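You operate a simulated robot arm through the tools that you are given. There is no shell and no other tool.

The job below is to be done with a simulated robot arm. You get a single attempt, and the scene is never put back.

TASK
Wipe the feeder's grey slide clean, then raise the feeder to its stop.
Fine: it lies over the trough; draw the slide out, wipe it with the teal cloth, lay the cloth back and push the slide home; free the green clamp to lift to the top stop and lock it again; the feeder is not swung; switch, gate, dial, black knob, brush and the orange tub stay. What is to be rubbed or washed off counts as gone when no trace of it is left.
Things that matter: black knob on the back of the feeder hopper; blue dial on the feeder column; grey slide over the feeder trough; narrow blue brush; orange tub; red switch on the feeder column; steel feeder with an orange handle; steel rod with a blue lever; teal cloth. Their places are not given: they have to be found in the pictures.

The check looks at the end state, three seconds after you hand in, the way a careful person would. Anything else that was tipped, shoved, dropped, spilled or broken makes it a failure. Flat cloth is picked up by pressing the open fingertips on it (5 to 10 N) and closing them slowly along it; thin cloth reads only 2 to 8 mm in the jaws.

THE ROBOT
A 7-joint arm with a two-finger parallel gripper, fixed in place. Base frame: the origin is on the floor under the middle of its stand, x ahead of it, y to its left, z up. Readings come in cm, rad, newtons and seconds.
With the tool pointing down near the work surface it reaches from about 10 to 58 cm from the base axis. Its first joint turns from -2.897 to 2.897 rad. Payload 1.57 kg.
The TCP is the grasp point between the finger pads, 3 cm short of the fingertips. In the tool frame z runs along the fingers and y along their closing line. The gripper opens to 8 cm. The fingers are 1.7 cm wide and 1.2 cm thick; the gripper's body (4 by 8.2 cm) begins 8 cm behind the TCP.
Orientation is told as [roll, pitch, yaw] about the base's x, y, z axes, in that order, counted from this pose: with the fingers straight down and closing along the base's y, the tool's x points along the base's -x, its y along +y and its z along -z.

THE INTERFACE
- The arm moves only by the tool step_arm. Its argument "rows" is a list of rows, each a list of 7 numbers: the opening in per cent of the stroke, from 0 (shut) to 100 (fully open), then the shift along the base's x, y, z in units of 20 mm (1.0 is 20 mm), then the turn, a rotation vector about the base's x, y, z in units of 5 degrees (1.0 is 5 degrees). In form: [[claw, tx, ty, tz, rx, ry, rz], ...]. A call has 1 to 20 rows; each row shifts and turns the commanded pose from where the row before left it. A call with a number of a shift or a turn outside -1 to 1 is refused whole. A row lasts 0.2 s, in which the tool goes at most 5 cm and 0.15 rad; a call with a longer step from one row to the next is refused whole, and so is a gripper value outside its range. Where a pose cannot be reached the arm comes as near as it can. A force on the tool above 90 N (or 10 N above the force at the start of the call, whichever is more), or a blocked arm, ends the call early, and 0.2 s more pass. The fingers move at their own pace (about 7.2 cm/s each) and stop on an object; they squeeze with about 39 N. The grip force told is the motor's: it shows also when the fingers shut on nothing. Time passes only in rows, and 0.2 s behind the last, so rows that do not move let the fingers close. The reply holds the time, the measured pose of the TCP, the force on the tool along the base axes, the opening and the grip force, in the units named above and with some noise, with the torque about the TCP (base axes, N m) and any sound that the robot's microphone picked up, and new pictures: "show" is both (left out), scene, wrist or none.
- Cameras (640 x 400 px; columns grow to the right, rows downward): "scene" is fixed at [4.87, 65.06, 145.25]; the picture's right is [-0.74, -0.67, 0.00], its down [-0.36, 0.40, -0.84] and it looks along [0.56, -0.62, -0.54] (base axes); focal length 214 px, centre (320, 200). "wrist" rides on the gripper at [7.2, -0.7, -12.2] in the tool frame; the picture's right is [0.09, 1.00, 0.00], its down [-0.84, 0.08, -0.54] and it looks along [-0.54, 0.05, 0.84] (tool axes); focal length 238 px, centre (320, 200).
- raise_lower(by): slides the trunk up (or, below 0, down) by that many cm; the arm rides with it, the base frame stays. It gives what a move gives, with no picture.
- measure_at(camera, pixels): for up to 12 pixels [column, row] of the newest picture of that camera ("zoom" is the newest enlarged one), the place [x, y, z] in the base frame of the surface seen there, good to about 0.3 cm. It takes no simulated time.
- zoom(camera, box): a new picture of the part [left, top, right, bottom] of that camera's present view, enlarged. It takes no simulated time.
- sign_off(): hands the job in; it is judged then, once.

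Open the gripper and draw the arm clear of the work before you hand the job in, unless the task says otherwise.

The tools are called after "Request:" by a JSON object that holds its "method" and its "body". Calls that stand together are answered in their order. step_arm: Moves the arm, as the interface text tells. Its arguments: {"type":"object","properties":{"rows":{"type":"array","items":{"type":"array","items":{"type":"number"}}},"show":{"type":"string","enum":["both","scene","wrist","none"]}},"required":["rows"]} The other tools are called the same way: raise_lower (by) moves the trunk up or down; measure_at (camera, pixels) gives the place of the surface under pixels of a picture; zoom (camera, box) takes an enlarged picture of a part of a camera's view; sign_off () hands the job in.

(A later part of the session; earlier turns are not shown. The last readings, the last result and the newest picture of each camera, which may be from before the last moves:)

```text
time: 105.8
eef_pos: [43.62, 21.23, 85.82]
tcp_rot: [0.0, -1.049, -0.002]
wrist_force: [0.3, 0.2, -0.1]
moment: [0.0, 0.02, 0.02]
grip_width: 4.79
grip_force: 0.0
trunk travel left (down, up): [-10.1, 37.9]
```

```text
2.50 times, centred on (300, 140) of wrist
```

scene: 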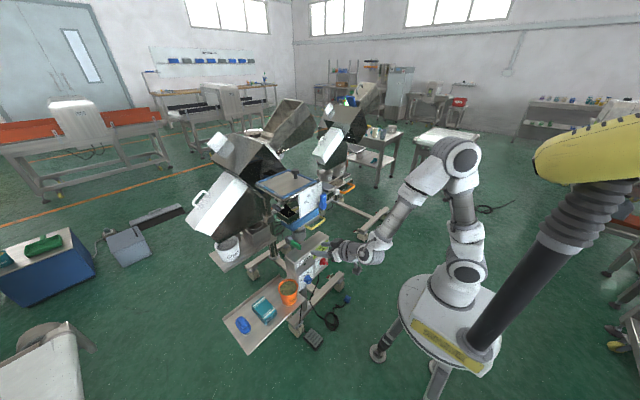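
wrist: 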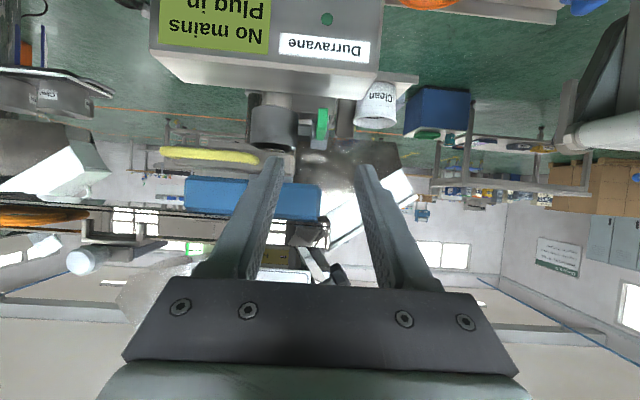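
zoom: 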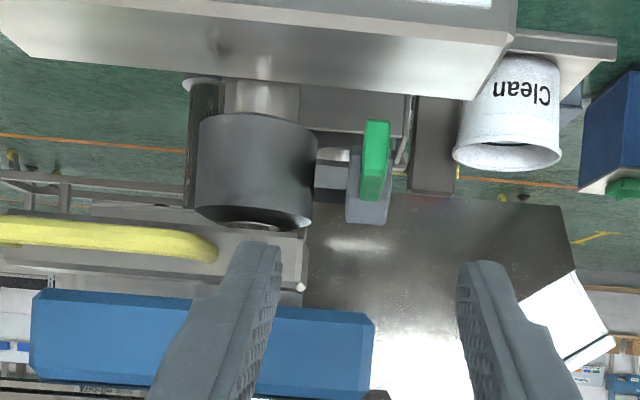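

I measure the lever, hub, sleeve, block and handle in this view.

Request:
{"method": "measure_at", "body": {"camera": "zoom", "pixels": [[376, 130], [376, 160], [375, 190], [366, 150], [389, 150], [365, 210], [350, 190], [335, 170], [255, 170], [312, 170], [370, 320], [300, 285]]}}

Request:
{"method": "measure_at", "body": {"camera": "zoom", "pixels": [[210, 245], [100, 235], [350, 375], [60, 300], [265, 230], [260, 100], [480, 55], [505, 10], [380, 128], [383, 195], [200, 200], [300, 130]]}}

```text
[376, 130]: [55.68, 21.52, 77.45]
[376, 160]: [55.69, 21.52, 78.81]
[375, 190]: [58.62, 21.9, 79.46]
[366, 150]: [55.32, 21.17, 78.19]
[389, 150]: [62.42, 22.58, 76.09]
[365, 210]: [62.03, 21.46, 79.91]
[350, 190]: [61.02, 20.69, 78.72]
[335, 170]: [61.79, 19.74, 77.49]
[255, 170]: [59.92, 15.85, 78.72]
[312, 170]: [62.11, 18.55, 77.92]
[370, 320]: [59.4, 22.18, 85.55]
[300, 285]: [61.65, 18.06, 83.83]
```

```text
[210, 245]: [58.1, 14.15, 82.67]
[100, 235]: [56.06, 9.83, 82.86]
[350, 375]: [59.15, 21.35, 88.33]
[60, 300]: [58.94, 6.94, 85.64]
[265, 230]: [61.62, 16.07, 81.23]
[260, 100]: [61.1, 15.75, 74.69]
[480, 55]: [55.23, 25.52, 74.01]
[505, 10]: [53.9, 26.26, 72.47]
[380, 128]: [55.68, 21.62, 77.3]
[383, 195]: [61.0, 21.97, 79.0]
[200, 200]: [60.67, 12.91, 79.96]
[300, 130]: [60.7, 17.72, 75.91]
```

The lever end is at (55.5, 21.7, 78.2), only ~4 cm above the column box top (z 74), so it can only swing up to free it. I lower the trunk (better wrist posture), relax the tilt to about 50°, and come to just in front of the lever.

Request:
{"method": "step_arm", "body": {"rows": [[60, 0, 0, 1, 0, 1, 0], [60, 0, 0, 1, 0, 1, 0], [60, 0, 0, 1, 0, 0, 0], [60, 0, 0, 1, 0, 0, 0]], "show": "none"}}

Request:
{"method": "raise_lower", "body": {"by": -10}}

Request:
{"method": "step_arm", "body": {"rows": [[60, 1, 0.1, 0, 0, 0, 0], [60, 1, 0.1, 0, 0, 0, 0], [60, 1, 0, 0, 0, 0, 0]], "show": "both"}}

Request:
{"method": "zoom", "body": {"camera": "wrist", "box": [200, 40, 440, 200]}}

```text
time: 106.8
eef_pos: [43.65, 21.33, 93.81]
tcp_rot: [-0.001, -0.87, 0.001]
wrist_force: [-0.2, 0.4, -0.4]
moment: [-0.03, 0.02, 0.0]
grip_width: 4.77
grip_force: 0.1
trunk travel left (down, up): [-10.1, 37.9]
```

```text
time: 108.1
eef_pos: [43.52, 21.28, 83.85]
tcp_rot: [0.0, -0.873, -0.001]
wrist_force: [-0.1, -0.4, 0.2]
moment: [-0.02, 0.01, -0.01]
grip_width: 4.8
grip_force: 0.1
trunk travel left (down, up): [-0.1, 47.9]
```

```text
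time: 108.9
eef_pos: [49.56, 21.82, 83.92]
tcp_rot: [-0.001, -0.872, 0.0]
wrist_force: [-0.3, -0.1, 0.1]
moment: [0.01, -0.02, 0.0]
grip_width: 4.8
grip_force: 0.0
trunk travel left (down, up): [-0.1, 47.9]
```

scene: 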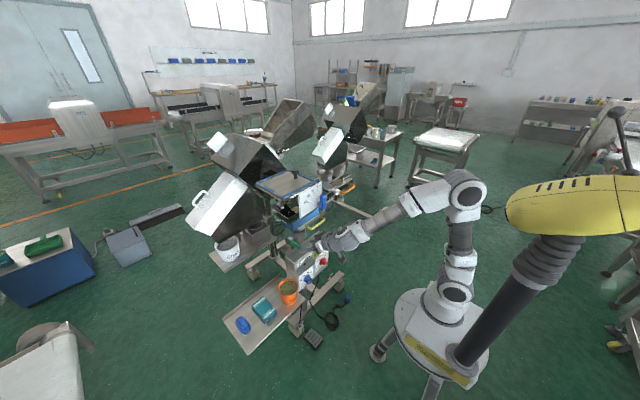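
wrist: 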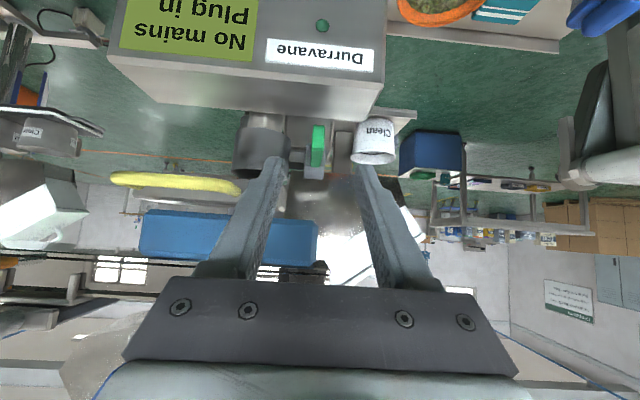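

```text
2.50 times, centred on (320, 120) of wrist
```

zoom: 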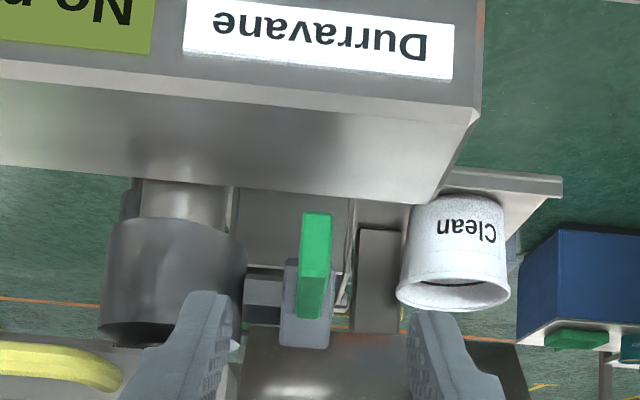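

The lever (wrist ~318,146) is centred between the fingers. I measure it once more from here to fix the approach.

Request:
{"method": "measure_at", "body": {"camera": "zoom", "pixels": [[305, 220], [327, 220], [316, 225], [316, 250], [312, 275], [312, 310], [300, 335], [285, 320], [325, 335], [260, 290], [216, 310], [425, 330]]}}

Request:
{"method": "measure_at", "body": {"camera": "wrist", "pixels": [[320, 90], [250, 85], [375, 105], [240, 230], [315, 225], [318, 260], [245, 130], [236, 185], [210, 185]]}}

```text
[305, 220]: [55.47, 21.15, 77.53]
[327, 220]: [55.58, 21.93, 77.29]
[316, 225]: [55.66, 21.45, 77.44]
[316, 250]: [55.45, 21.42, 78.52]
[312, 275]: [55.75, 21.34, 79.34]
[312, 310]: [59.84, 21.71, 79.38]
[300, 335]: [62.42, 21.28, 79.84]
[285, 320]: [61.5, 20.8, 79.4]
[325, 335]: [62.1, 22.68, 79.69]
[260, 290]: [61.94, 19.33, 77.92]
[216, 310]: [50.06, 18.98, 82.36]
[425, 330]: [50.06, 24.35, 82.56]
```

```text
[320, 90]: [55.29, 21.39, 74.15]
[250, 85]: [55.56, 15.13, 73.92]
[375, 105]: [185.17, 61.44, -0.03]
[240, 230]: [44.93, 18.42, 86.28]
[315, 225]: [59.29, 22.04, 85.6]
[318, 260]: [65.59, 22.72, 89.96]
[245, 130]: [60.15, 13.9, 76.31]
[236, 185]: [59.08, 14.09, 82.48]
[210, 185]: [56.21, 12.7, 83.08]
```

Lever cross-section: y 21.0–22.1, z 77.2–79.35, end at x 55.4. I advance along the tool axis so the fingers straddle the lever around (56.6, 21.55, 78.4).

Request:
{"method": "step_arm", "body": {"rows": [[45, 0.7, -0.12, -0.55, 0, 0, 0], [45, 0.7, 0, -0.55, 0, 0, 0], [45, 0.7, 0, -0.55, 0, 0, 0], [45, 0.7, 0, -0.55, 0, 0, 0], [45, 0.7, 0, -0.55, 0, 0, 0]], "show": "both"}}

Request:
{"method": "zoom", "body": {"camera": "scene", "box": [275, 215, 335, 255]}}

```text
time: 110.1
eef_pos: [56.45, 21.58, 78.44]
tcp_rot: [-0.001, -0.873, 0.001]
wrist_force: [0.0, 0.2, -0.5]
moment: [-0.01, -0.02, 0.0]
grip_width: 3.58
grip_force: 0.1
trunk travel left (down, up): [-0.1, 47.9]
```

scene: 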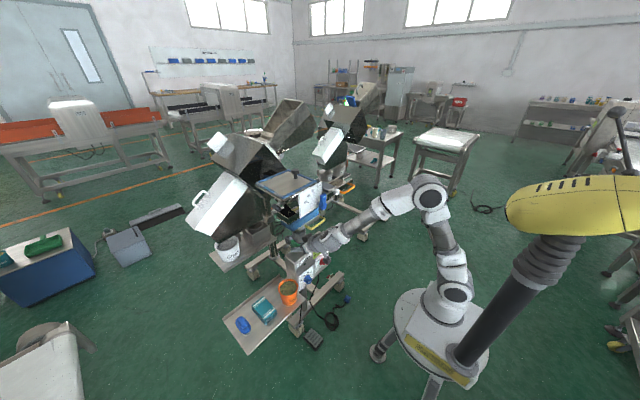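
wrist: 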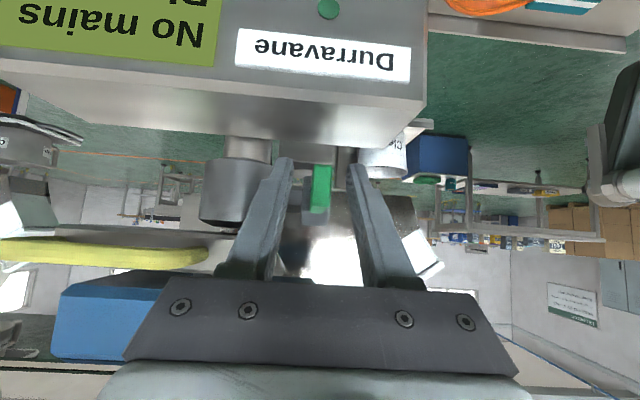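

```text
10.00 times, centred on (305, 235) of scene
```

zoom: 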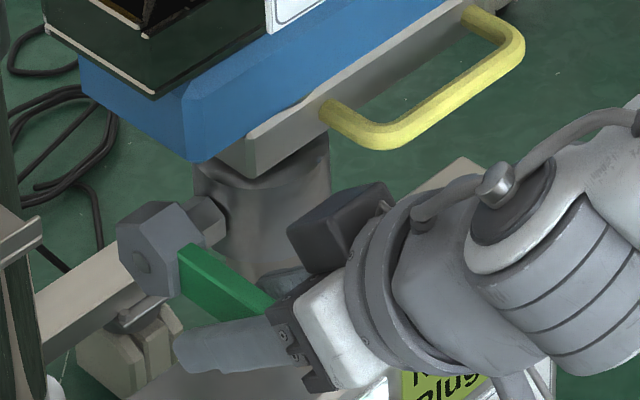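

The lever lies between the fingers. I close on it.

Request:
{"method": "step_arm", "body": {"rows": [[30, 0, 0, 0, 0, 0, 0], [18, 0, 0, 0, 0, 0, 0], [0, 0, 0, 0, 0, 0, 0], [0, 0, 0, 0, 0, 0, 0]], "show": "wrist"}}

```text
time: 111.1
eef_pos: [56.44, 21.61, 78.44]
tcp_rot: [0.001, -0.874, 0.0]
wrist_force: [1.8, 2.3, -0.6]
moment: [-0.01, 0.06, -0.06]
grip_width: 0.79
grip_force: 27.2
trunk travel left (down, up): [-0.1, 47.9]
```

wrist: 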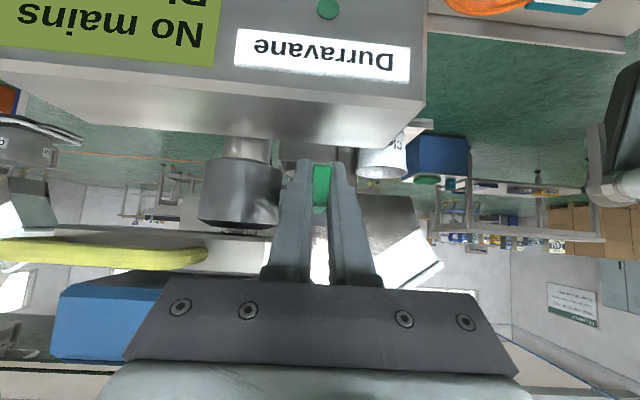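

The lever is gripped (0.8 cm). I try lifting its end a few millimetres to see whether it gives.

Request:
{"method": "step_arm", "body": {"rows": [[0, 0, 0, 0.15, 0, 0, 0], [0, 0, 0, 0.15, 0, 0, 0], [0, 0, 0, 0.15, 0, 0, 0]], "show": "wrist"}}

```text
time: 111.9
eef_pos: [56.5, 21.57, 78.98]
tcp_rot: [0.0, -0.868, 0.002]
wrist_force: [-2.6, 6.4, -13.6]
moment: [-0.03, 0.75, -0.13]
grip_width: 0.8
grip_force: 27.0
trunk travel left (down, up): [-0.1, 47.9]
```

wrist: 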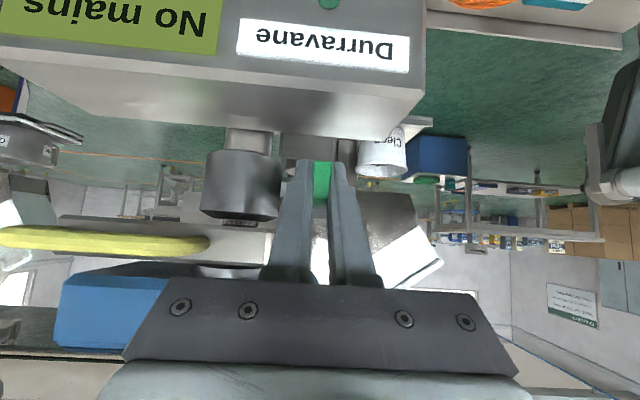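

The end rose ~0.5 cm with 14 N resistance: it appears to turn. I continue along the arc around the hub at (62.5, 78.3).

Request:
{"method": "step_arm", "body": {"rows": [[0, 0.03, 0, 0.25, 0, 0, 0], [0, 0.05, 0, 0.25, 0, 0, 0], [0, 0.07, 0, 0.25, 0, 0, 0]], "show": "both"}}

Request:
{"method": "zoom", "body": {"camera": "scene", "box": [275, 215, 335, 255]}}

```text
time: 112.7
eef_pos: [56.89, 21.58, 80.74]
tcp_rot: [0.0, -0.872, 0.002]
wrist_force: [-3.0, 9.0, -11.3]
moment: [-0.17, 0.78, -0.52]
grip_width: 0.8
grip_force: 27.2
trunk travel left (down, up): [-0.1, 47.9]
```

scene: 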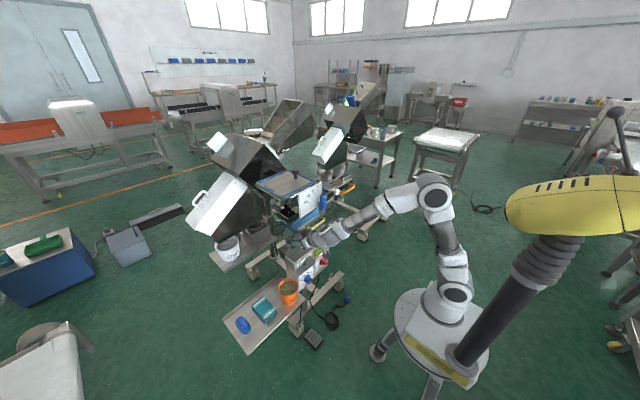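
wrist: 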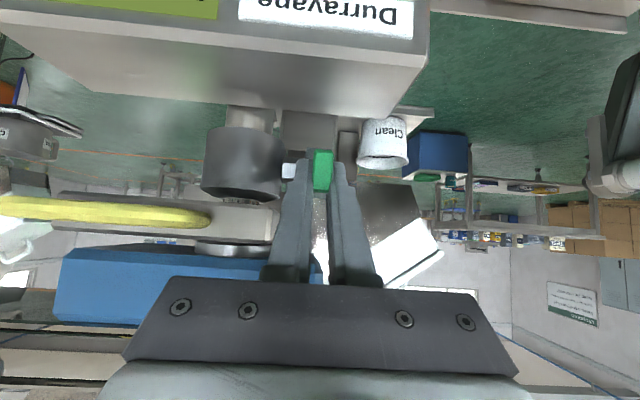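

```text
10.00 times, centred on (305, 235) of scene
```

zoom: 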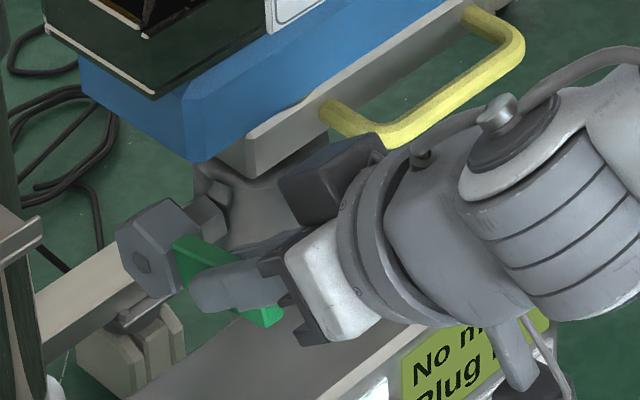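

I need to see whether the lever really turned or the fingers slipped; I look closely in both views.

Request:
{"method": "zoom", "body": {"camera": "wrist", "box": [260, 100, 380, 200]}}

Request:
{"method": "zoom", "body": {"camera": "scene", "box": [283, 227, 313, 252]}}

```text
4.00 times, centred on (320, 150) of wrist
```

zoom: 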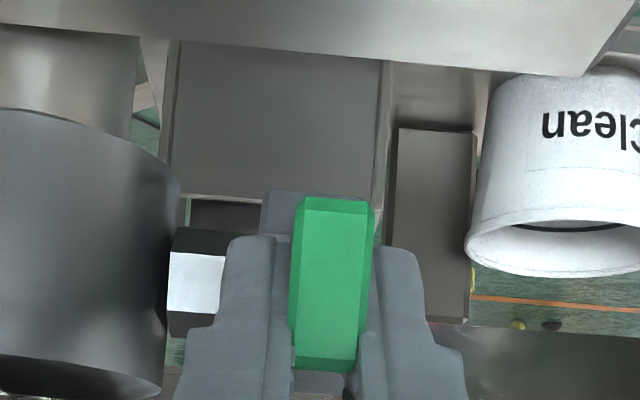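

```text
16.00 times, centred on (298, 240) of scene
```

zoom: 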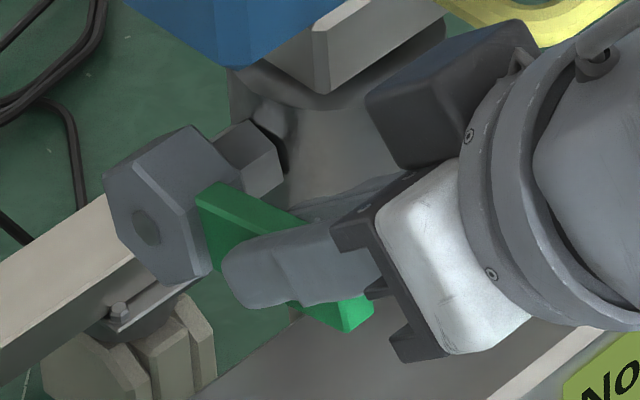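

I measure points on the lever's end face and hub to determine the angle.

Request:
{"method": "measure_at", "body": {"camera": "zoom", "pixels": [[350, 310], [365, 305], [215, 195], [260, 210], [225, 230], [345, 320], [150, 230], [180, 150], [120, 200], [195, 265], [310, 310], [280, 215]]}}

Request:
{"method": "measure_at", "body": {"camera": "wrist", "pixels": [[324, 150], [324, 155], [324, 160], [324, 170], [324, 180], [322, 190], [324, 202], [295, 170], [260, 170]]}}

```text
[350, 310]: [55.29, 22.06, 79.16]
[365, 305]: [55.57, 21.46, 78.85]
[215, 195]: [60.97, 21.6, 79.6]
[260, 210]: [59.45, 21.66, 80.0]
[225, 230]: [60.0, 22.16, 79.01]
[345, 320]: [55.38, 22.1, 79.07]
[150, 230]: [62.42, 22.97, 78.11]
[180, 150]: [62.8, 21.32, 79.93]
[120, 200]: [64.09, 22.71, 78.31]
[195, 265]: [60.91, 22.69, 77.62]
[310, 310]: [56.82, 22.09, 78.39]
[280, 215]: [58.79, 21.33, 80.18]
```

```text
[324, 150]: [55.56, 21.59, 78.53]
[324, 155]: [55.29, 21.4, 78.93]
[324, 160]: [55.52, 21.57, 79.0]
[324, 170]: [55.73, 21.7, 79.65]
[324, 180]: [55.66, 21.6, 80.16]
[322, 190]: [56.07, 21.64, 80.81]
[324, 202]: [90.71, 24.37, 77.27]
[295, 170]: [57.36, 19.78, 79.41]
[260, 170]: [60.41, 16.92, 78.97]
```

The lever has turned only ~12° (its end rose from z 78.3 to 79.6) while the fingers partly slipped. I'll push it from beneath with closed fingers instead: open, back out along the tool axis, close.

Request:
{"method": "step_arm", "body": {"rows": [[25, 0, 0, 0, 0, 0, 0], [45, 0, 0, 0, 0, 0, 0], [45, -0.77, 0, 0.64, 0, 0, 0], [45, -0.77, 0, 0.64, 0, 0, 0], [45, -0.77, 0, 0.64, 0, 0, 0], [0, -0.77, 0, 0, 0, 0, 0], [0, -0.5, 0, 0, 0, 0, 0], [0, 0, 0, 0, 0, 0, 0]], "show": "both"}}

Request:
{"method": "zoom", "body": {"camera": "wrist", "box": [220, 80, 420, 200]}}

Request:
{"method": "zoom", "body": {"camera": "scene", "box": [280, 222, 320, 247]}}

```text
time: 114.5
eef_pos: [49.61, 21.4, 84.62]
tcp_rot: [0.0, -0.872, 0.001]
wrist_force: [0.0, 0.5, 0.6]
moment: [0.0, -0.01, -0.05]
grip_width: 0.0
grip_force: 21.2
trunk travel left (down, up): [-0.1, 47.9]
```

scene: 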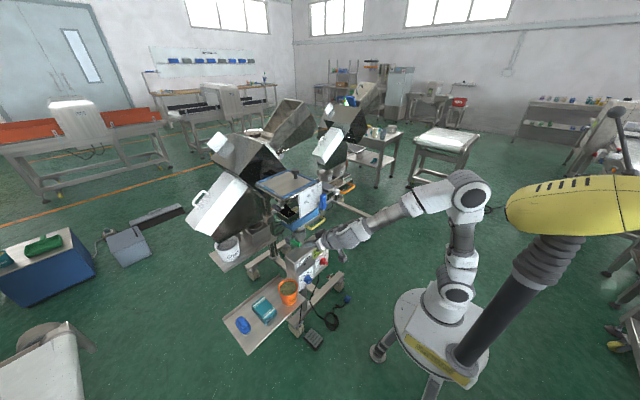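
wrist: 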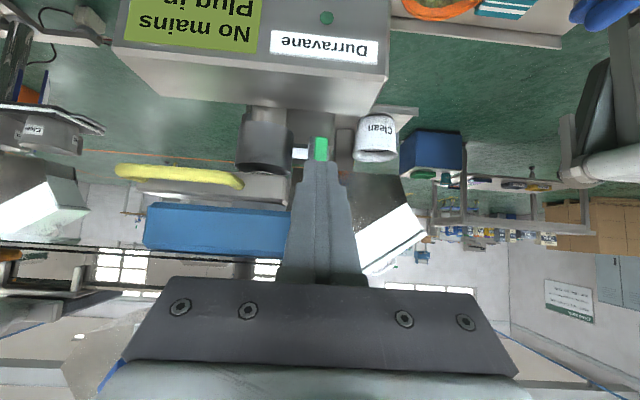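

```text
3.20 times, centred on (320, 140) of wrist
```

zoom: 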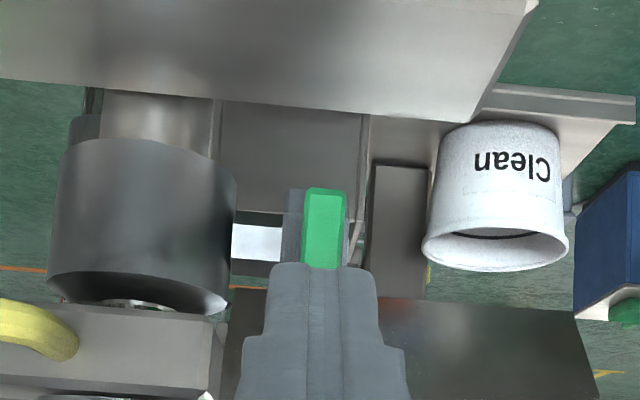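

```text
16.00 times, centred on (300, 234) of scene
```

zoom: 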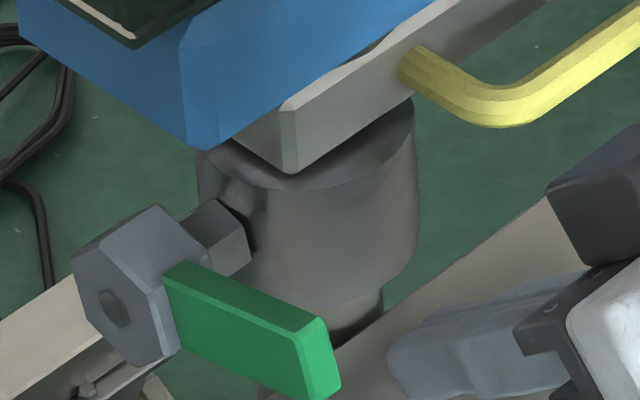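

The lever is now visibly turned by ~12° and stays. I go down in front of it with closed fingers and under its end.

Request:
{"method": "step_arm", "body": {"rows": [[0, 0.18, 0.07, -0.95, 0, 0, 0], [0, 0.18, 0, -0.95, 0, 0, 0], [0, 0.18, 0, -0.95, 0, 0, 0], [0, 0.5, 0, 0, 0, 0, 0], [0, 0.5, 0, 0, 0, 0, 0]], "show": "both"}}

Request:
{"method": "zoom", "body": {"camera": "scene", "box": [280, 222, 320, 247]}}

```text
time: 115.7
eef_pos: [52.74, 21.5, 78.87]
tcp_rot: [0.001, -0.872, -0.001]
wrist_force: [-0.9, 0.2, -0.4]
moment: [0.01, 0.02, -0.02]
grip_width: 0.01
grip_force: 21.5
trunk travel left (down, up): [-0.1, 47.9]
```

scene: 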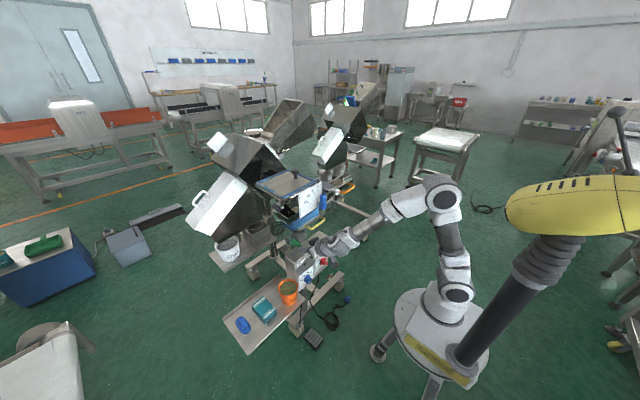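
wrist: 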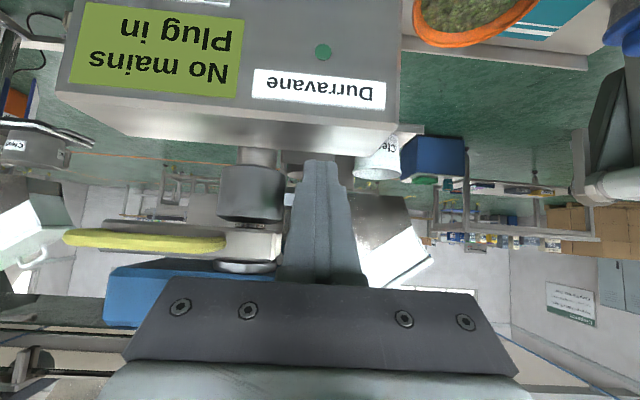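

```text
16.00 times, centred on (300, 234) of scene
```

zoom: 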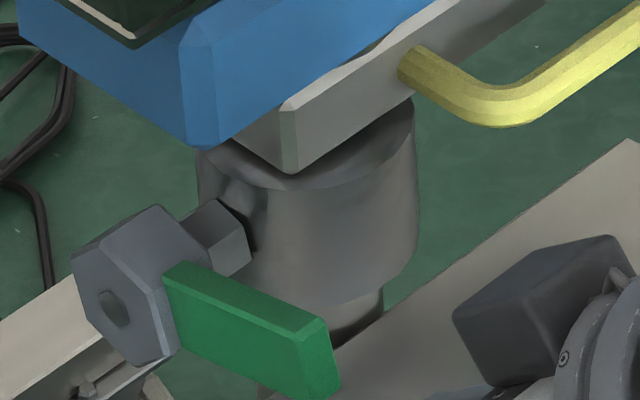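

The fingertip is just in front of and below the lever end. I slide it under and push up along the arc.

Request:
{"method": "step_arm", "body": {"rows": [[0, 0.35, 0, 0.05, 0, 0, 0], [0, 0.05, 0, 0.2, 0, 0, 0], [0, 0.07, 0, 0.25, 0, 0, 0], [0, 0.08, 0, 0.3, 0, 0, 0], [0, 0.09, 0, 0.3, 0, 0, 0]], "show": "both"}}

Request:
{"method": "zoom", "body": {"camera": "scene", "box": [280, 222, 320, 247]}}

```text
time: 116.9
eef_pos: [54.13, 21.6, 81.14]
tcp_rot: [0.0, -0.873, 0.0]
wrist_force: [0.1, 0.0, 0.0]
moment: [0.0, -0.01, -0.01]
grip_width: 0.04
grip_force: 21.5
trunk travel left (down, up): [-0.1, 47.9]
```

scene: 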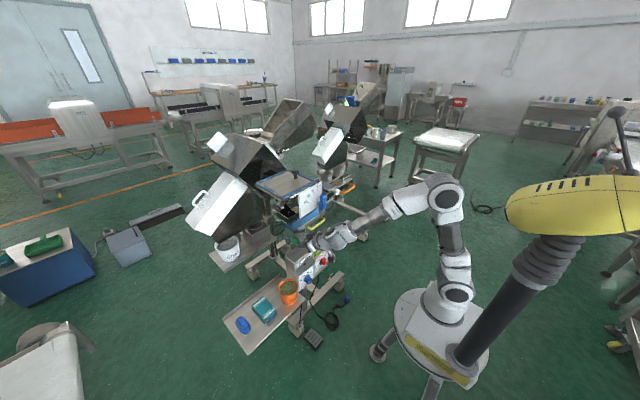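
wrist: 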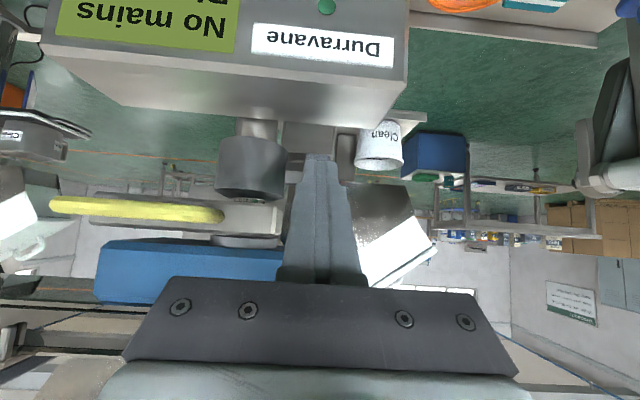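

```text
16.00 times, centred on (300, 234) of scene
```

zoom: 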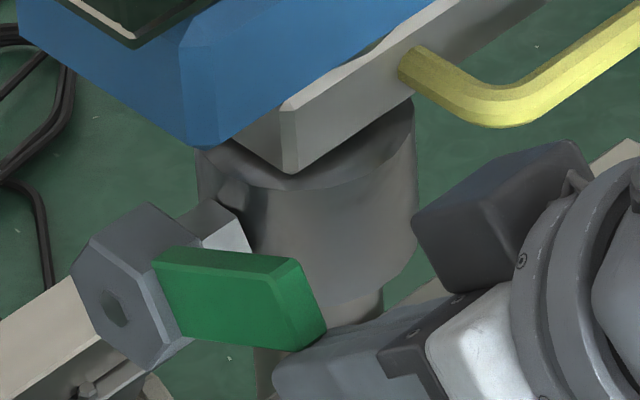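

The lever now stands about 30° up and follows nicely. I push on toward 45–55°.

Request:
{"method": "step_arm", "body": {"rows": [[0, 0.12, 0, 0.3, 0, 0, 0], [0, 0.14, 0, 0.3, 0, 0, 0], [0, 0.16, 0, 0.3, 0, 0, 0]], "show": "none"}}

Request:
{"method": "step_arm", "body": {"rows": [[0, 0.2, 0, 0.25, 0, 0, 0], [0, 0.22, 0, 0.22, 0, 0, 0]], "show": "both"}}

Request:
{"method": "zoom", "body": {"camera": "scene", "box": [280, 222, 320, 247]}}

```text
time: 117.7
eef_pos: [54.91, 21.62, 82.85]
tcp_rot: [0.001, -0.873, 0.0]
wrist_force: [0.1, 1.2, -1.2]
moment: [0.0, 0.01, 0.04]
grip_width: 0.01
grip_force: 20.8
trunk travel left (down, up): [-0.1, 47.9]
```

```text
time: 118.3
eef_pos: [55.65, 21.6, 83.79]
tcp_rot: [0.0, -0.874, 0.0]
wrist_force: [-0.3, 0.7, -0.6]
moment: [-0.04, 0.01, 0.01]
grip_width: 0.0
grip_force: 21.3
trunk travel left (down, up): [-0.1, 47.9]
```

scene: 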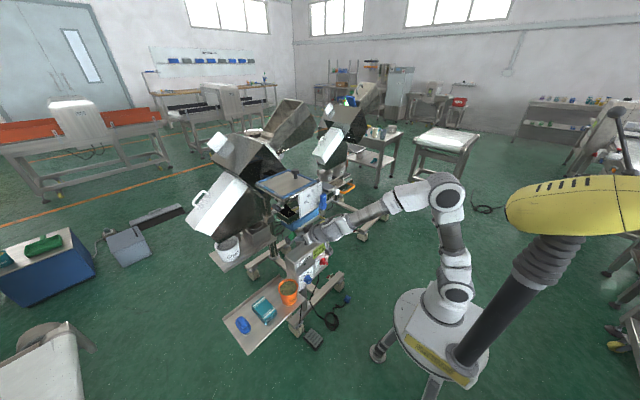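
wrist: 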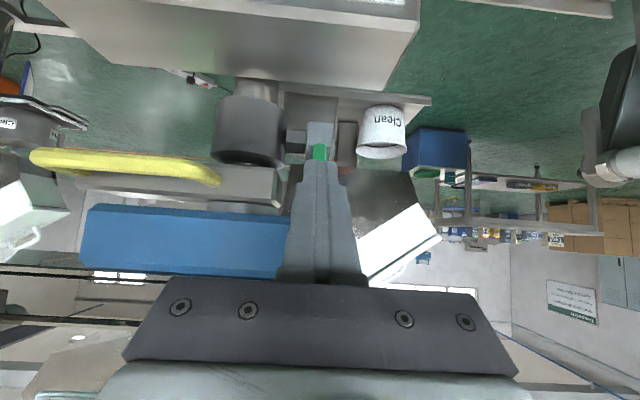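

```text
16.00 times, centred on (300, 234) of scene
```

zoom: 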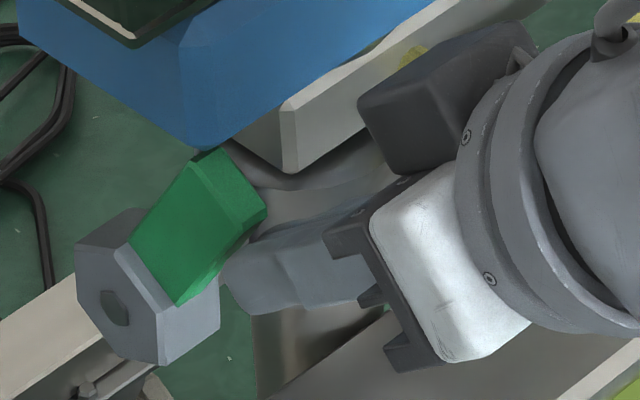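

The lever is now at roughly 53°, moving freely. I push further in small steps, watching for its end stop and clearance to the blue block.

Request:
{"method": "step_arm", "body": {"rows": [[0, 0.22, 0, 0.2, 0, 0, 0], [0, 0.22, 0, 0.15, 0, 0, 0]], "show": "none"}}

Request:
{"method": "step_arm", "body": {"rows": [[0, 0.22, 0, 0.15, 0, 0, 0], [0, 0.15, 0, 0.1, 0, 0, 0]], "show": "both"}}

Request:
{"method": "zoom", "body": {"camera": "scene", "box": [280, 222, 320, 247]}}

```text
time: 118.9
eef_pos: [56.62, 21.45, 84.51]
tcp_rot: [-0.001, -0.873, 0.001]
wrist_force: [0.2, -0.2, 1.2]
moment: [-0.01, 0.04, 0.0]
grip_width: 0.0
grip_force: 21.1
trunk travel left (down, up): [-0.1, 47.9]
```

```text
time: 119.5
eef_pos: [56.95, 21.64, 85.0]
tcp_rot: [-0.003, -0.866, 0.0]
wrist_force: [-38.3, -5.8, -6.5]
moment: [0.21, 0.65, -0.1]
grip_width: 0.0
grip_force: 21.4
trunk travel left (down, up): [-0.1, 47.9]
```

scene: 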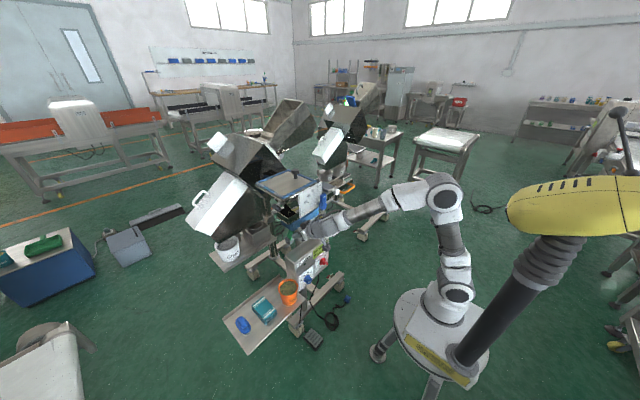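
wrist: 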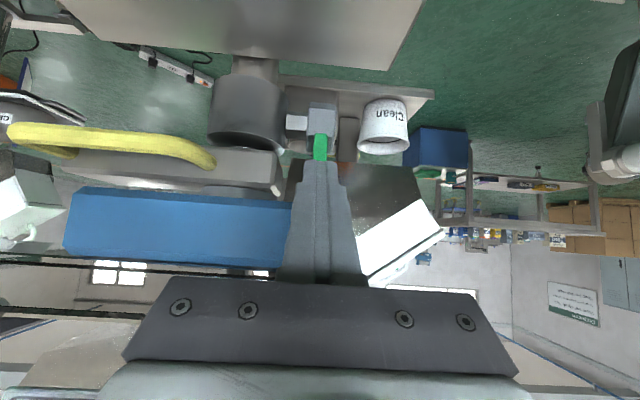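

```text
16.00 times, centred on (300, 234) of scene
```

zoom: 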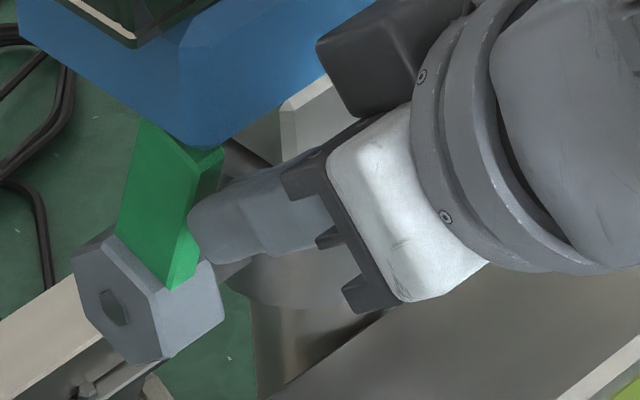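

A stop was reached (38 N along -x on the tool) with the lever nearly upright (~80°). I back off at once and check that the feeder has not shifted.

Request:
{"method": "step_arm", "body": {"rows": [[0, -0.4, 0, 0, 0, 0, 0], [0, -0.8, 0, 0.3, 0, 0, 0], [0, -1, 0, 0.3, 0, 0, 0], [0, -1, 0, 0.3, 0, 0, 0], [0, -1, 0, 0, 0, 0, 0]], "show": "both"}}

Request:
{"method": "zoom", "body": {"camera": "wrist", "box": [0, 60, 400, 300]}}

Request:
{"method": "zoom", "body": {"camera": "scene", "box": [240, 160, 370, 245]}}

```text
time: 120.7
eef_pos: [48.99, 21.6, 86.79]
tcp_rot: [0.0, -0.874, 0.0]
wrist_force: [-0.2, -0.9, -0.4]
moment: [0.0, 0.01, -0.01]
grip_width: 0.02
grip_force: 21.8
trunk travel left (down, up): [-0.1, 47.9]
```

scene: 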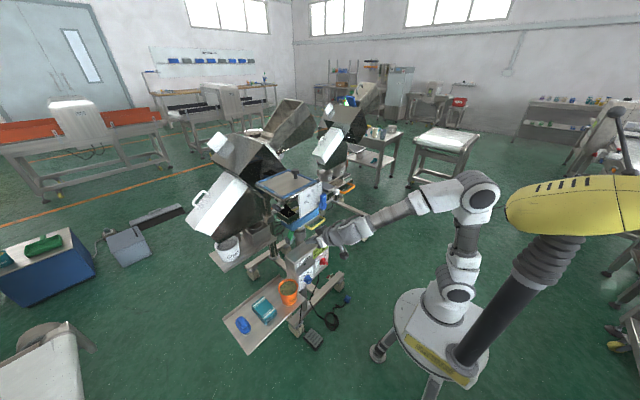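
wrist: 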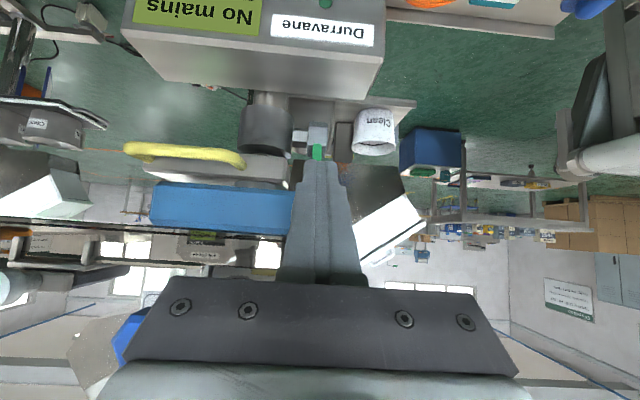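

```text
1.60 times, centred on (200, 180) of wrist
```

zoom: 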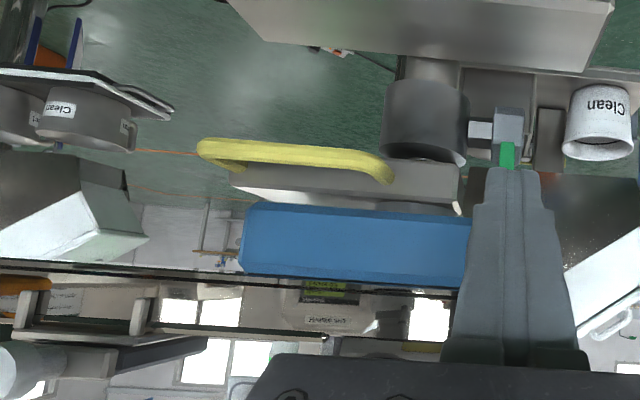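

```text
4.71 times, centred on (305, 202) of scene
```

zoom: 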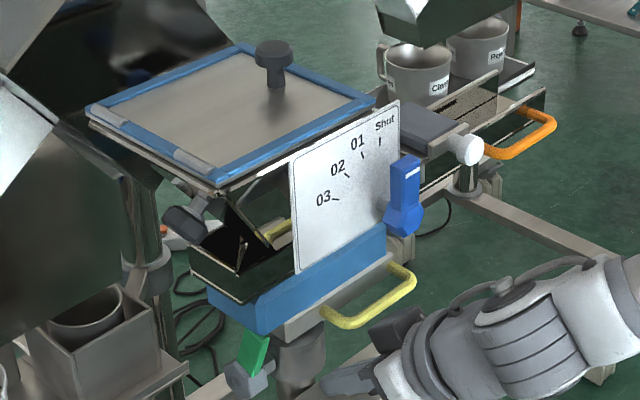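

The lever is up (clamp free) and the feeder looks unmoved: knob, handles and block are where they were. I measure both handles and the surroundings to plan the lift.

Request:
{"method": "measure_at", "body": {"camera": "zoom", "pixels": [[548, 122], [530, 142], [490, 152], [372, 325], [330, 310], [410, 280], [392, 268], [350, 318], [262, 320], [300, 325], [385, 235], [300, 268]]}}

Request:
{"method": "measure_at", "body": {"camera": "zoom", "pixels": [[405, 160], [400, 230], [390, 215], [415, 205], [250, 355], [235, 375], [210, 295], [240, 270], [395, 110], [180, 225], [225, 205], [470, 150]]}}

Request:
{"method": "measure_at", "body": {"camera": "wrist", "pixels": [[135, 148], [180, 152], [235, 160], [242, 170], [150, 165], [160, 170], [250, 185], [215, 195], [215, 225], [265, 135], [300, 135], [318, 150]]}}

```text
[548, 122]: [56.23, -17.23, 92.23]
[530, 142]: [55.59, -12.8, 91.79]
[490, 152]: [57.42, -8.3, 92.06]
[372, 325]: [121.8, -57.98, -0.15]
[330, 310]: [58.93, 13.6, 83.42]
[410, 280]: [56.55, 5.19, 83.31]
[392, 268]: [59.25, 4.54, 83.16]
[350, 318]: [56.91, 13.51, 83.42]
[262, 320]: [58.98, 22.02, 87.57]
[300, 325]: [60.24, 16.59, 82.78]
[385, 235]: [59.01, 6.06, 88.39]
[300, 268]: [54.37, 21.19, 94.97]
```

```text
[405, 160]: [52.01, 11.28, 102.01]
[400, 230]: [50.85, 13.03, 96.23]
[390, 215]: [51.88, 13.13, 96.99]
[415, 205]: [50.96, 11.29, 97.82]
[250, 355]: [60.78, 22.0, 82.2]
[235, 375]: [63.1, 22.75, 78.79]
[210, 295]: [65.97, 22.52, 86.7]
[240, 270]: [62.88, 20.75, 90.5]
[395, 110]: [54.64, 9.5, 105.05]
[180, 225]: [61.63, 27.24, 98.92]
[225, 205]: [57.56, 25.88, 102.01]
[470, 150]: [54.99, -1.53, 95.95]
```

```text
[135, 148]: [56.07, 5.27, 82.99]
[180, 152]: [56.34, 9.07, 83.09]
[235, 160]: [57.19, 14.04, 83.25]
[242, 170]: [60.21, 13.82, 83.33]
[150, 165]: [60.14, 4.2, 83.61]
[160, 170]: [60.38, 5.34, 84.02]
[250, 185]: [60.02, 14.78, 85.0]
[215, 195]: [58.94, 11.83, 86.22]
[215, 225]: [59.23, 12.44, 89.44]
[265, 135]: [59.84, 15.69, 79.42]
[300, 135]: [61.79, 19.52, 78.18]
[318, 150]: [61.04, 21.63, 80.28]
```

Both handles: yellow bar at (56.3, 4.5–13.7, 82.9), close to the column; orange bar far out at y −17…−9. I'll lift by the yellow bar next to the column. I retract, move to y≈6.5, and roll the tool 90° about its axis so the jaws close across the bar.

Request:
{"method": "step_arm", "body": {"rows": [[0, -1, 0, 0.3, 0, 0, 0], [0, -1, 0, 0.3, 0, 0, 0], [0, -1, 0, 0.3, 0, 0, 0], [35, -0.3, -1, 0.3, 0, 0, 0], [35, 0, -1, 0, 0, 0, 0], [35, 0, -1, 0, 0, 0, 0], [35, 0, -1, 0, 0, 0, 0], [35, 0, -1, 0, 0, 0, 0], [35, 0, -1, 0, 0, 0, 0], [35, 0, -1, 0, 0, 0, 0], [35, 0, -0.55, 0, 0, 0, 0]], "show": "none"}}

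Request:
{"method": "step_arm", "body": {"rows": [[35, 0, 0, 0, -0.766, 0, 0.643], [35, 0, 0, 0, -0.766, 0, 0.643], [35, 0, 0, 0, -0.766, 0, 0.643], [35, 0, 0, 0, -0.766, 0, 0.643], [35, 0, 0, 0, -0.766, 0, 0.643], [35, 0, 0, 0, -0.766, 0, 0.643], [35, 0, 0, 0, -0.766, 0, 0.643], [35, 0, 0, 0, -0.766, 0, 0.643], [35, 0, 0, 0, -0.766, 0, 0.643], [35, 0, 0, 0, -0.766, 0, 0.643], [35, 0, 0, 0, -0.766, 0, 0.643], [35, 0, 0, 0, -0.766, 0, 0.643], [35, 0, 0, 0, -0.766, 0, 0.643], [35, 0, 0, 0, -0.766, 0, 0.643], [35, 0, 0, 0, -0.766, 0, 0.643], [35, 0, 0, 0, -0.766, 0, 0.643], [35, 0, 0, 0, -0.766, 0, 0.643], [35, 0, 0, 0, -0.766, 0, 0.643]], "show": "both"}}

```text
time: 123.1
eef_pos: [42.25, 6.46, 89.23]
tcp_rot: [-0.002, -0.872, 0.0]
wrist_force: [0.2, -0.4, 0.6]
moment: [0.01, 0.0, -0.02]
grip_width: 2.78
grip_force: 0.0
trunk travel left (down, up): [-0.1, 47.9]
```

```text
time: 126.9
eef_pos: [42.26, 6.56, 89.22]
tcp_rot: [-0.873, 0.001, 1.57]
wrist_force: [-0.2, -0.8, -0.3]
moment: [0.04, 0.01, 0.0]
grip_width: 2.78
grip_force: 0.0
trunk travel left (down, up): [-0.1, 47.9]
```

scene: 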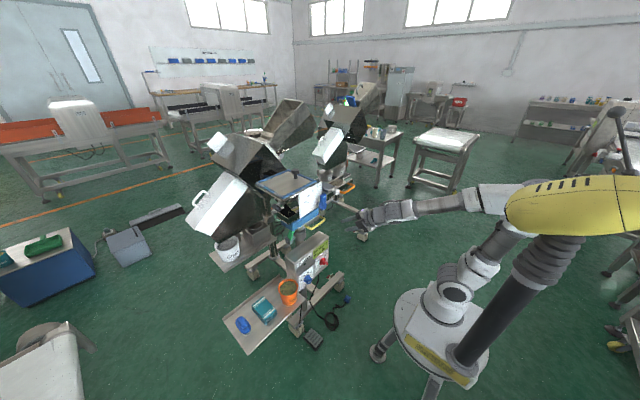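
wrist: 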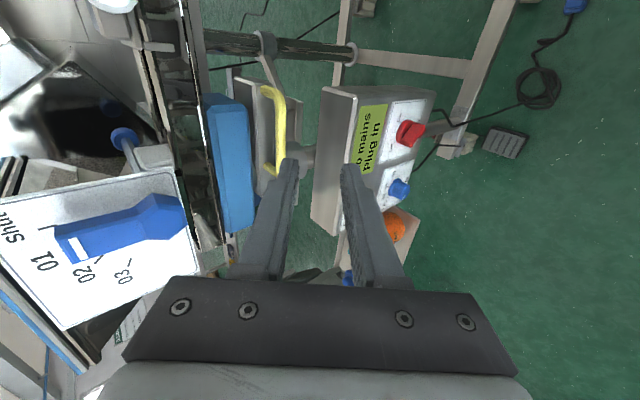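

The tool is rolled; the wrist picture now shows the yellow bar running vertically at (280,130). I measure it and plan the approach.

Request:
{"method": "measure_at", "body": {"camera": "wrist", "pixels": [[283, 100], [283, 130], [281, 150], [277, 92], [277, 165], [265, 90], [268, 172], [255, 130], [240, 130], [292, 165], [345, 170], [160, 205]]}}

Request:
{"method": "zoom", "body": {"camera": "wrist", "box": [180, 60, 380, 220]}}

```text
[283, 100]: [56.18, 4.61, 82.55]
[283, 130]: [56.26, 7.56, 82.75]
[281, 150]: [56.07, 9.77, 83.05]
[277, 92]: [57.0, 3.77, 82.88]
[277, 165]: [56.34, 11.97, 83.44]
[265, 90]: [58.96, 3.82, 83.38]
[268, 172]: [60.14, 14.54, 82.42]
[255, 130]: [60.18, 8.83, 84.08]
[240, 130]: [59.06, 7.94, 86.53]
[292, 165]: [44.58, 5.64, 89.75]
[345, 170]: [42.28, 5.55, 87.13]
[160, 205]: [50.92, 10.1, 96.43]
```

```text
2.50 times, centred on (280, 140) of wrist
```

zoom: 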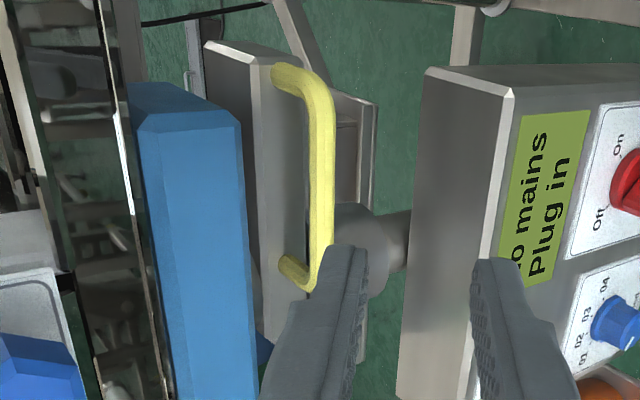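

Bar centre is about (56.4, 82.9) in x–z. I move to the pre-approach point and look, before sliding the open jaws over the bar.

Request:
{"method": "step_arm", "body": {"rows": [[35, 1, 0, 0, 0, 0, 0], [35, 1, 0, 0, 0, 0, 0], [35, 1, 0, 0, 0, 0, 0], [35, 0.3, 0, 0, 0, 0, 0], [35, 0.77, 0, -0.64, 0, 0, 0], [35, 0.77, 0, -0.64, 0, 0, 0]], "show": "both"}}

Request:
{"method": "zoom", "body": {"camera": "scene", "box": [290, 180, 370, 240]}}

Request:
{"method": "zoom", "body": {"camera": "wrist", "box": [180, 100, 380, 240]}}

```text
time: 128.3
eef_pos: [51.9, 6.48, 86.64]
tcp_rot: [-0.872, 0.001, 1.571]
wrist_force: [0.4, -0.1, 0.9]
moment: [0.01, -0.02, -0.01]
grip_width: 2.81
grip_force: 0.0
trunk travel left (down, up): [-0.1, 47.9]
```

scene: 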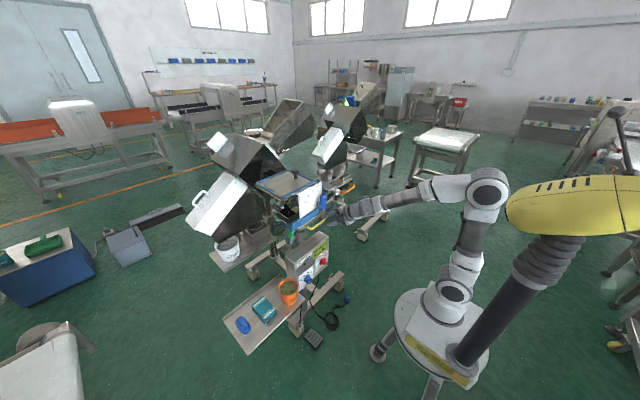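
wrist: 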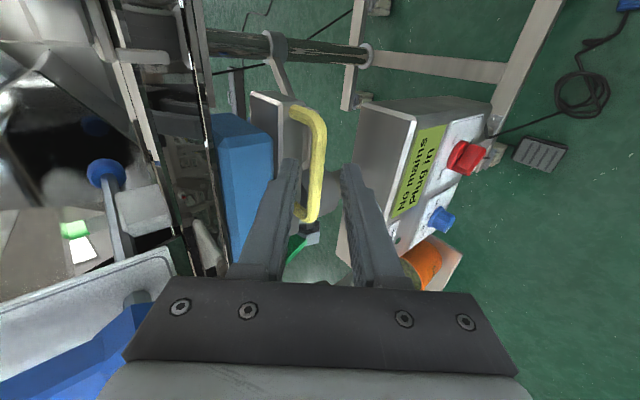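

```text
6.67 times, centred on (330, 210) of scene
```

zoom: 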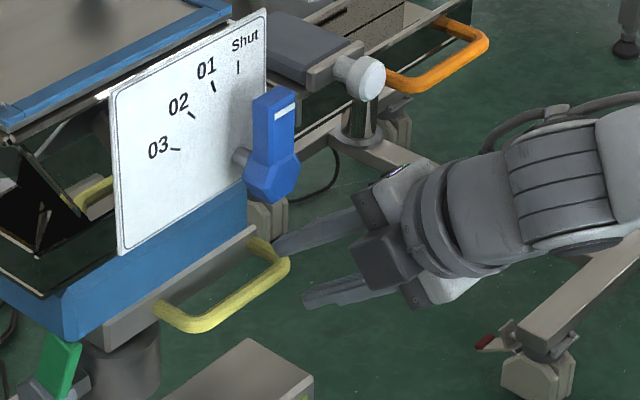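

```text
2.86 times, centred on (280, 170) of wrist
```

zoom: 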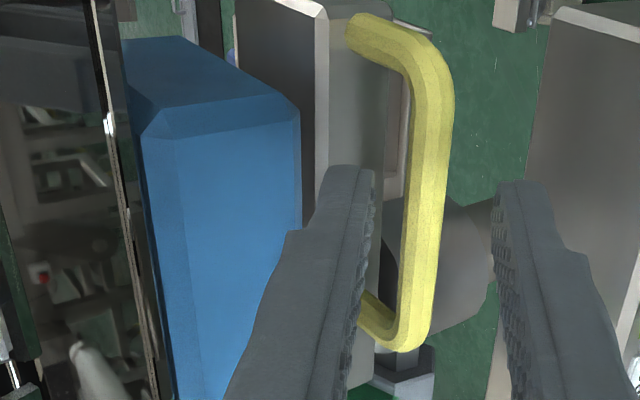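

The bar lies midway between the jaws. I advance the remaining ~4 cm along the tool axis.

Request:
{"method": "step_arm", "body": {"rows": [[35, 0.5, 0, -0.43, 0, 0, 0], [35, 0.5, 0, -0.43, 0, 0, 0], [35, 0.5, 0, -0.43, 0, 0, 0]], "show": "both"}}

Request:
{"method": "zoom", "body": {"camera": "scene", "box": [290, 180, 370, 240]}}

Request:
{"method": "zoom", "body": {"camera": "wrist", "box": [180, 100, 380, 240]}}

```text
time: 129.1
eef_pos: [54.98, 6.43, 84.08]
tcp_rot: [-0.872, -0.002, 1.569]
wrist_force: [0.9, -0.9, 0.0]
moment: [0.0, -0.01, -0.03]
grip_width: 2.82
grip_force: 0.1
trunk travel left (down, up): [-0.1, 47.9]
```

scene: 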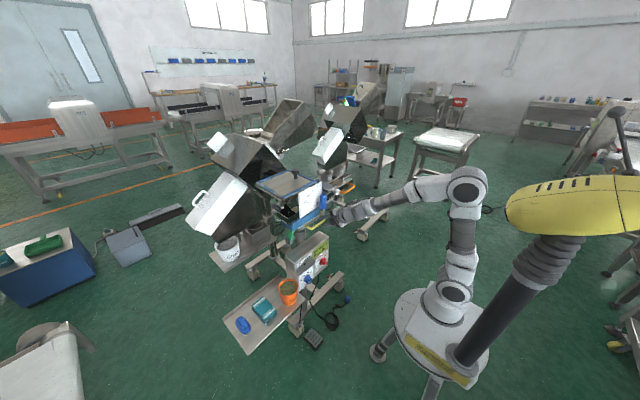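
wrist: 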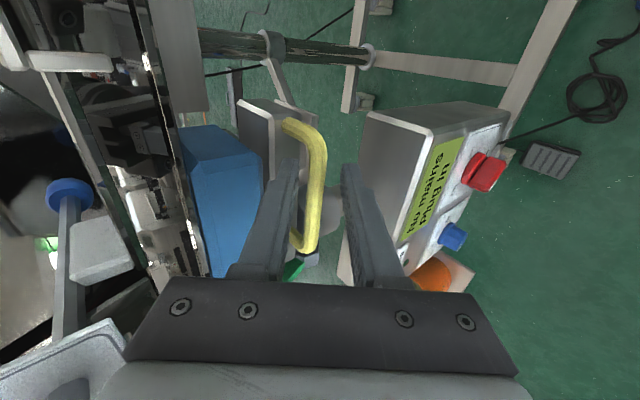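

```text
6.67 times, centred on (330, 210) of scene
```

zoom: 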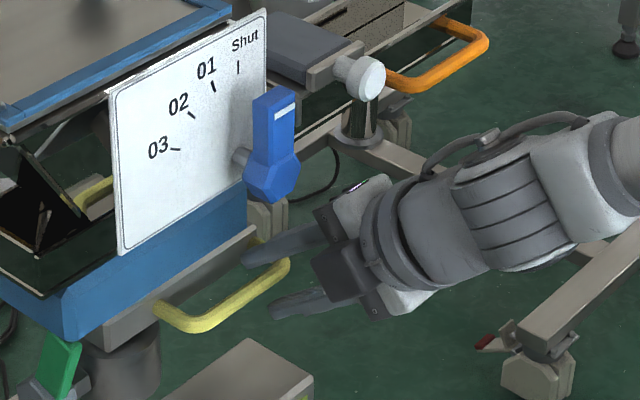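

```text
2.86 times, centred on (280, 170) of wrist
```

zoom: 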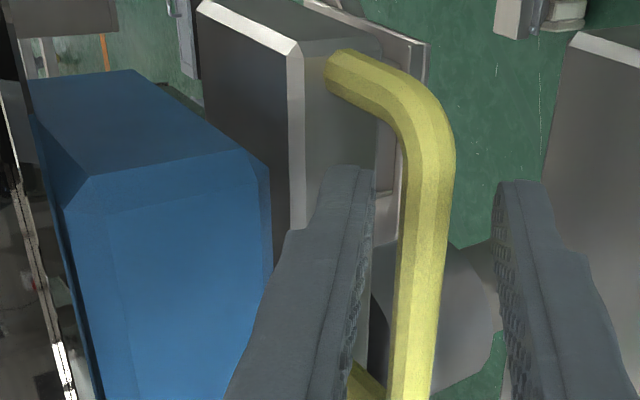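

The bar is centred between the jaws. I close slowly.

Request:
{"method": "step_arm", "body": {"rows": [[25, 0, 0, 0, 0, 0, 0], [20, 0, 0, 0, 0, 0, 0], [15, 0, 0, 0, 0, 0, 0], [10, 0, 0, 0, 0, 0, 0]], "show": "none"}}

Request:
{"method": "step_arm", "body": {"rows": [[0, 0, 0, 0, 0, 0, 0], [0, 0, 0, 0, 0, 0, 0]], "show": "wrist"}}

```text
time: 130.1
eef_pos: [55.06, 6.46, 84.19]
tcp_rot: [-0.873, -0.001, 1.57]
wrist_force: [5.6, 0.8, 4.0]
moment: [-0.01, -0.11, 0.01]
grip_width: 1.42
grip_force: 3.7
trunk travel left (down, up): [-0.1, 47.9]
```

```text
time: 130.7
eef_pos: [55.06, 6.47, 84.23]
tcp_rot: [-0.878, 0.0, 1.57]
wrist_force: [18.4, 1.5, 9.2]
moment: [-0.06, -0.41, 0.0]
grip_width: 1.16
grip_force: 29.3
trunk travel left (down, up): [-0.1, 47.9]
```

wrist: 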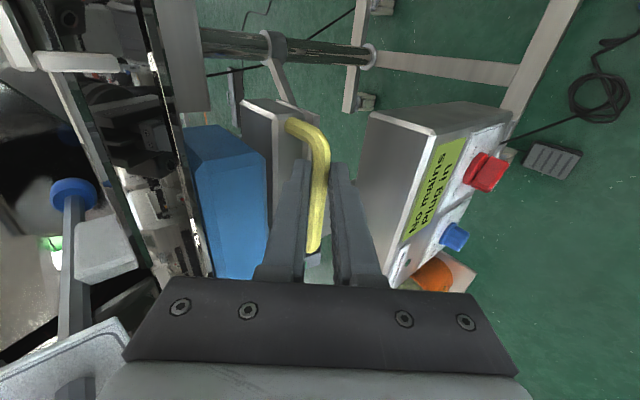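

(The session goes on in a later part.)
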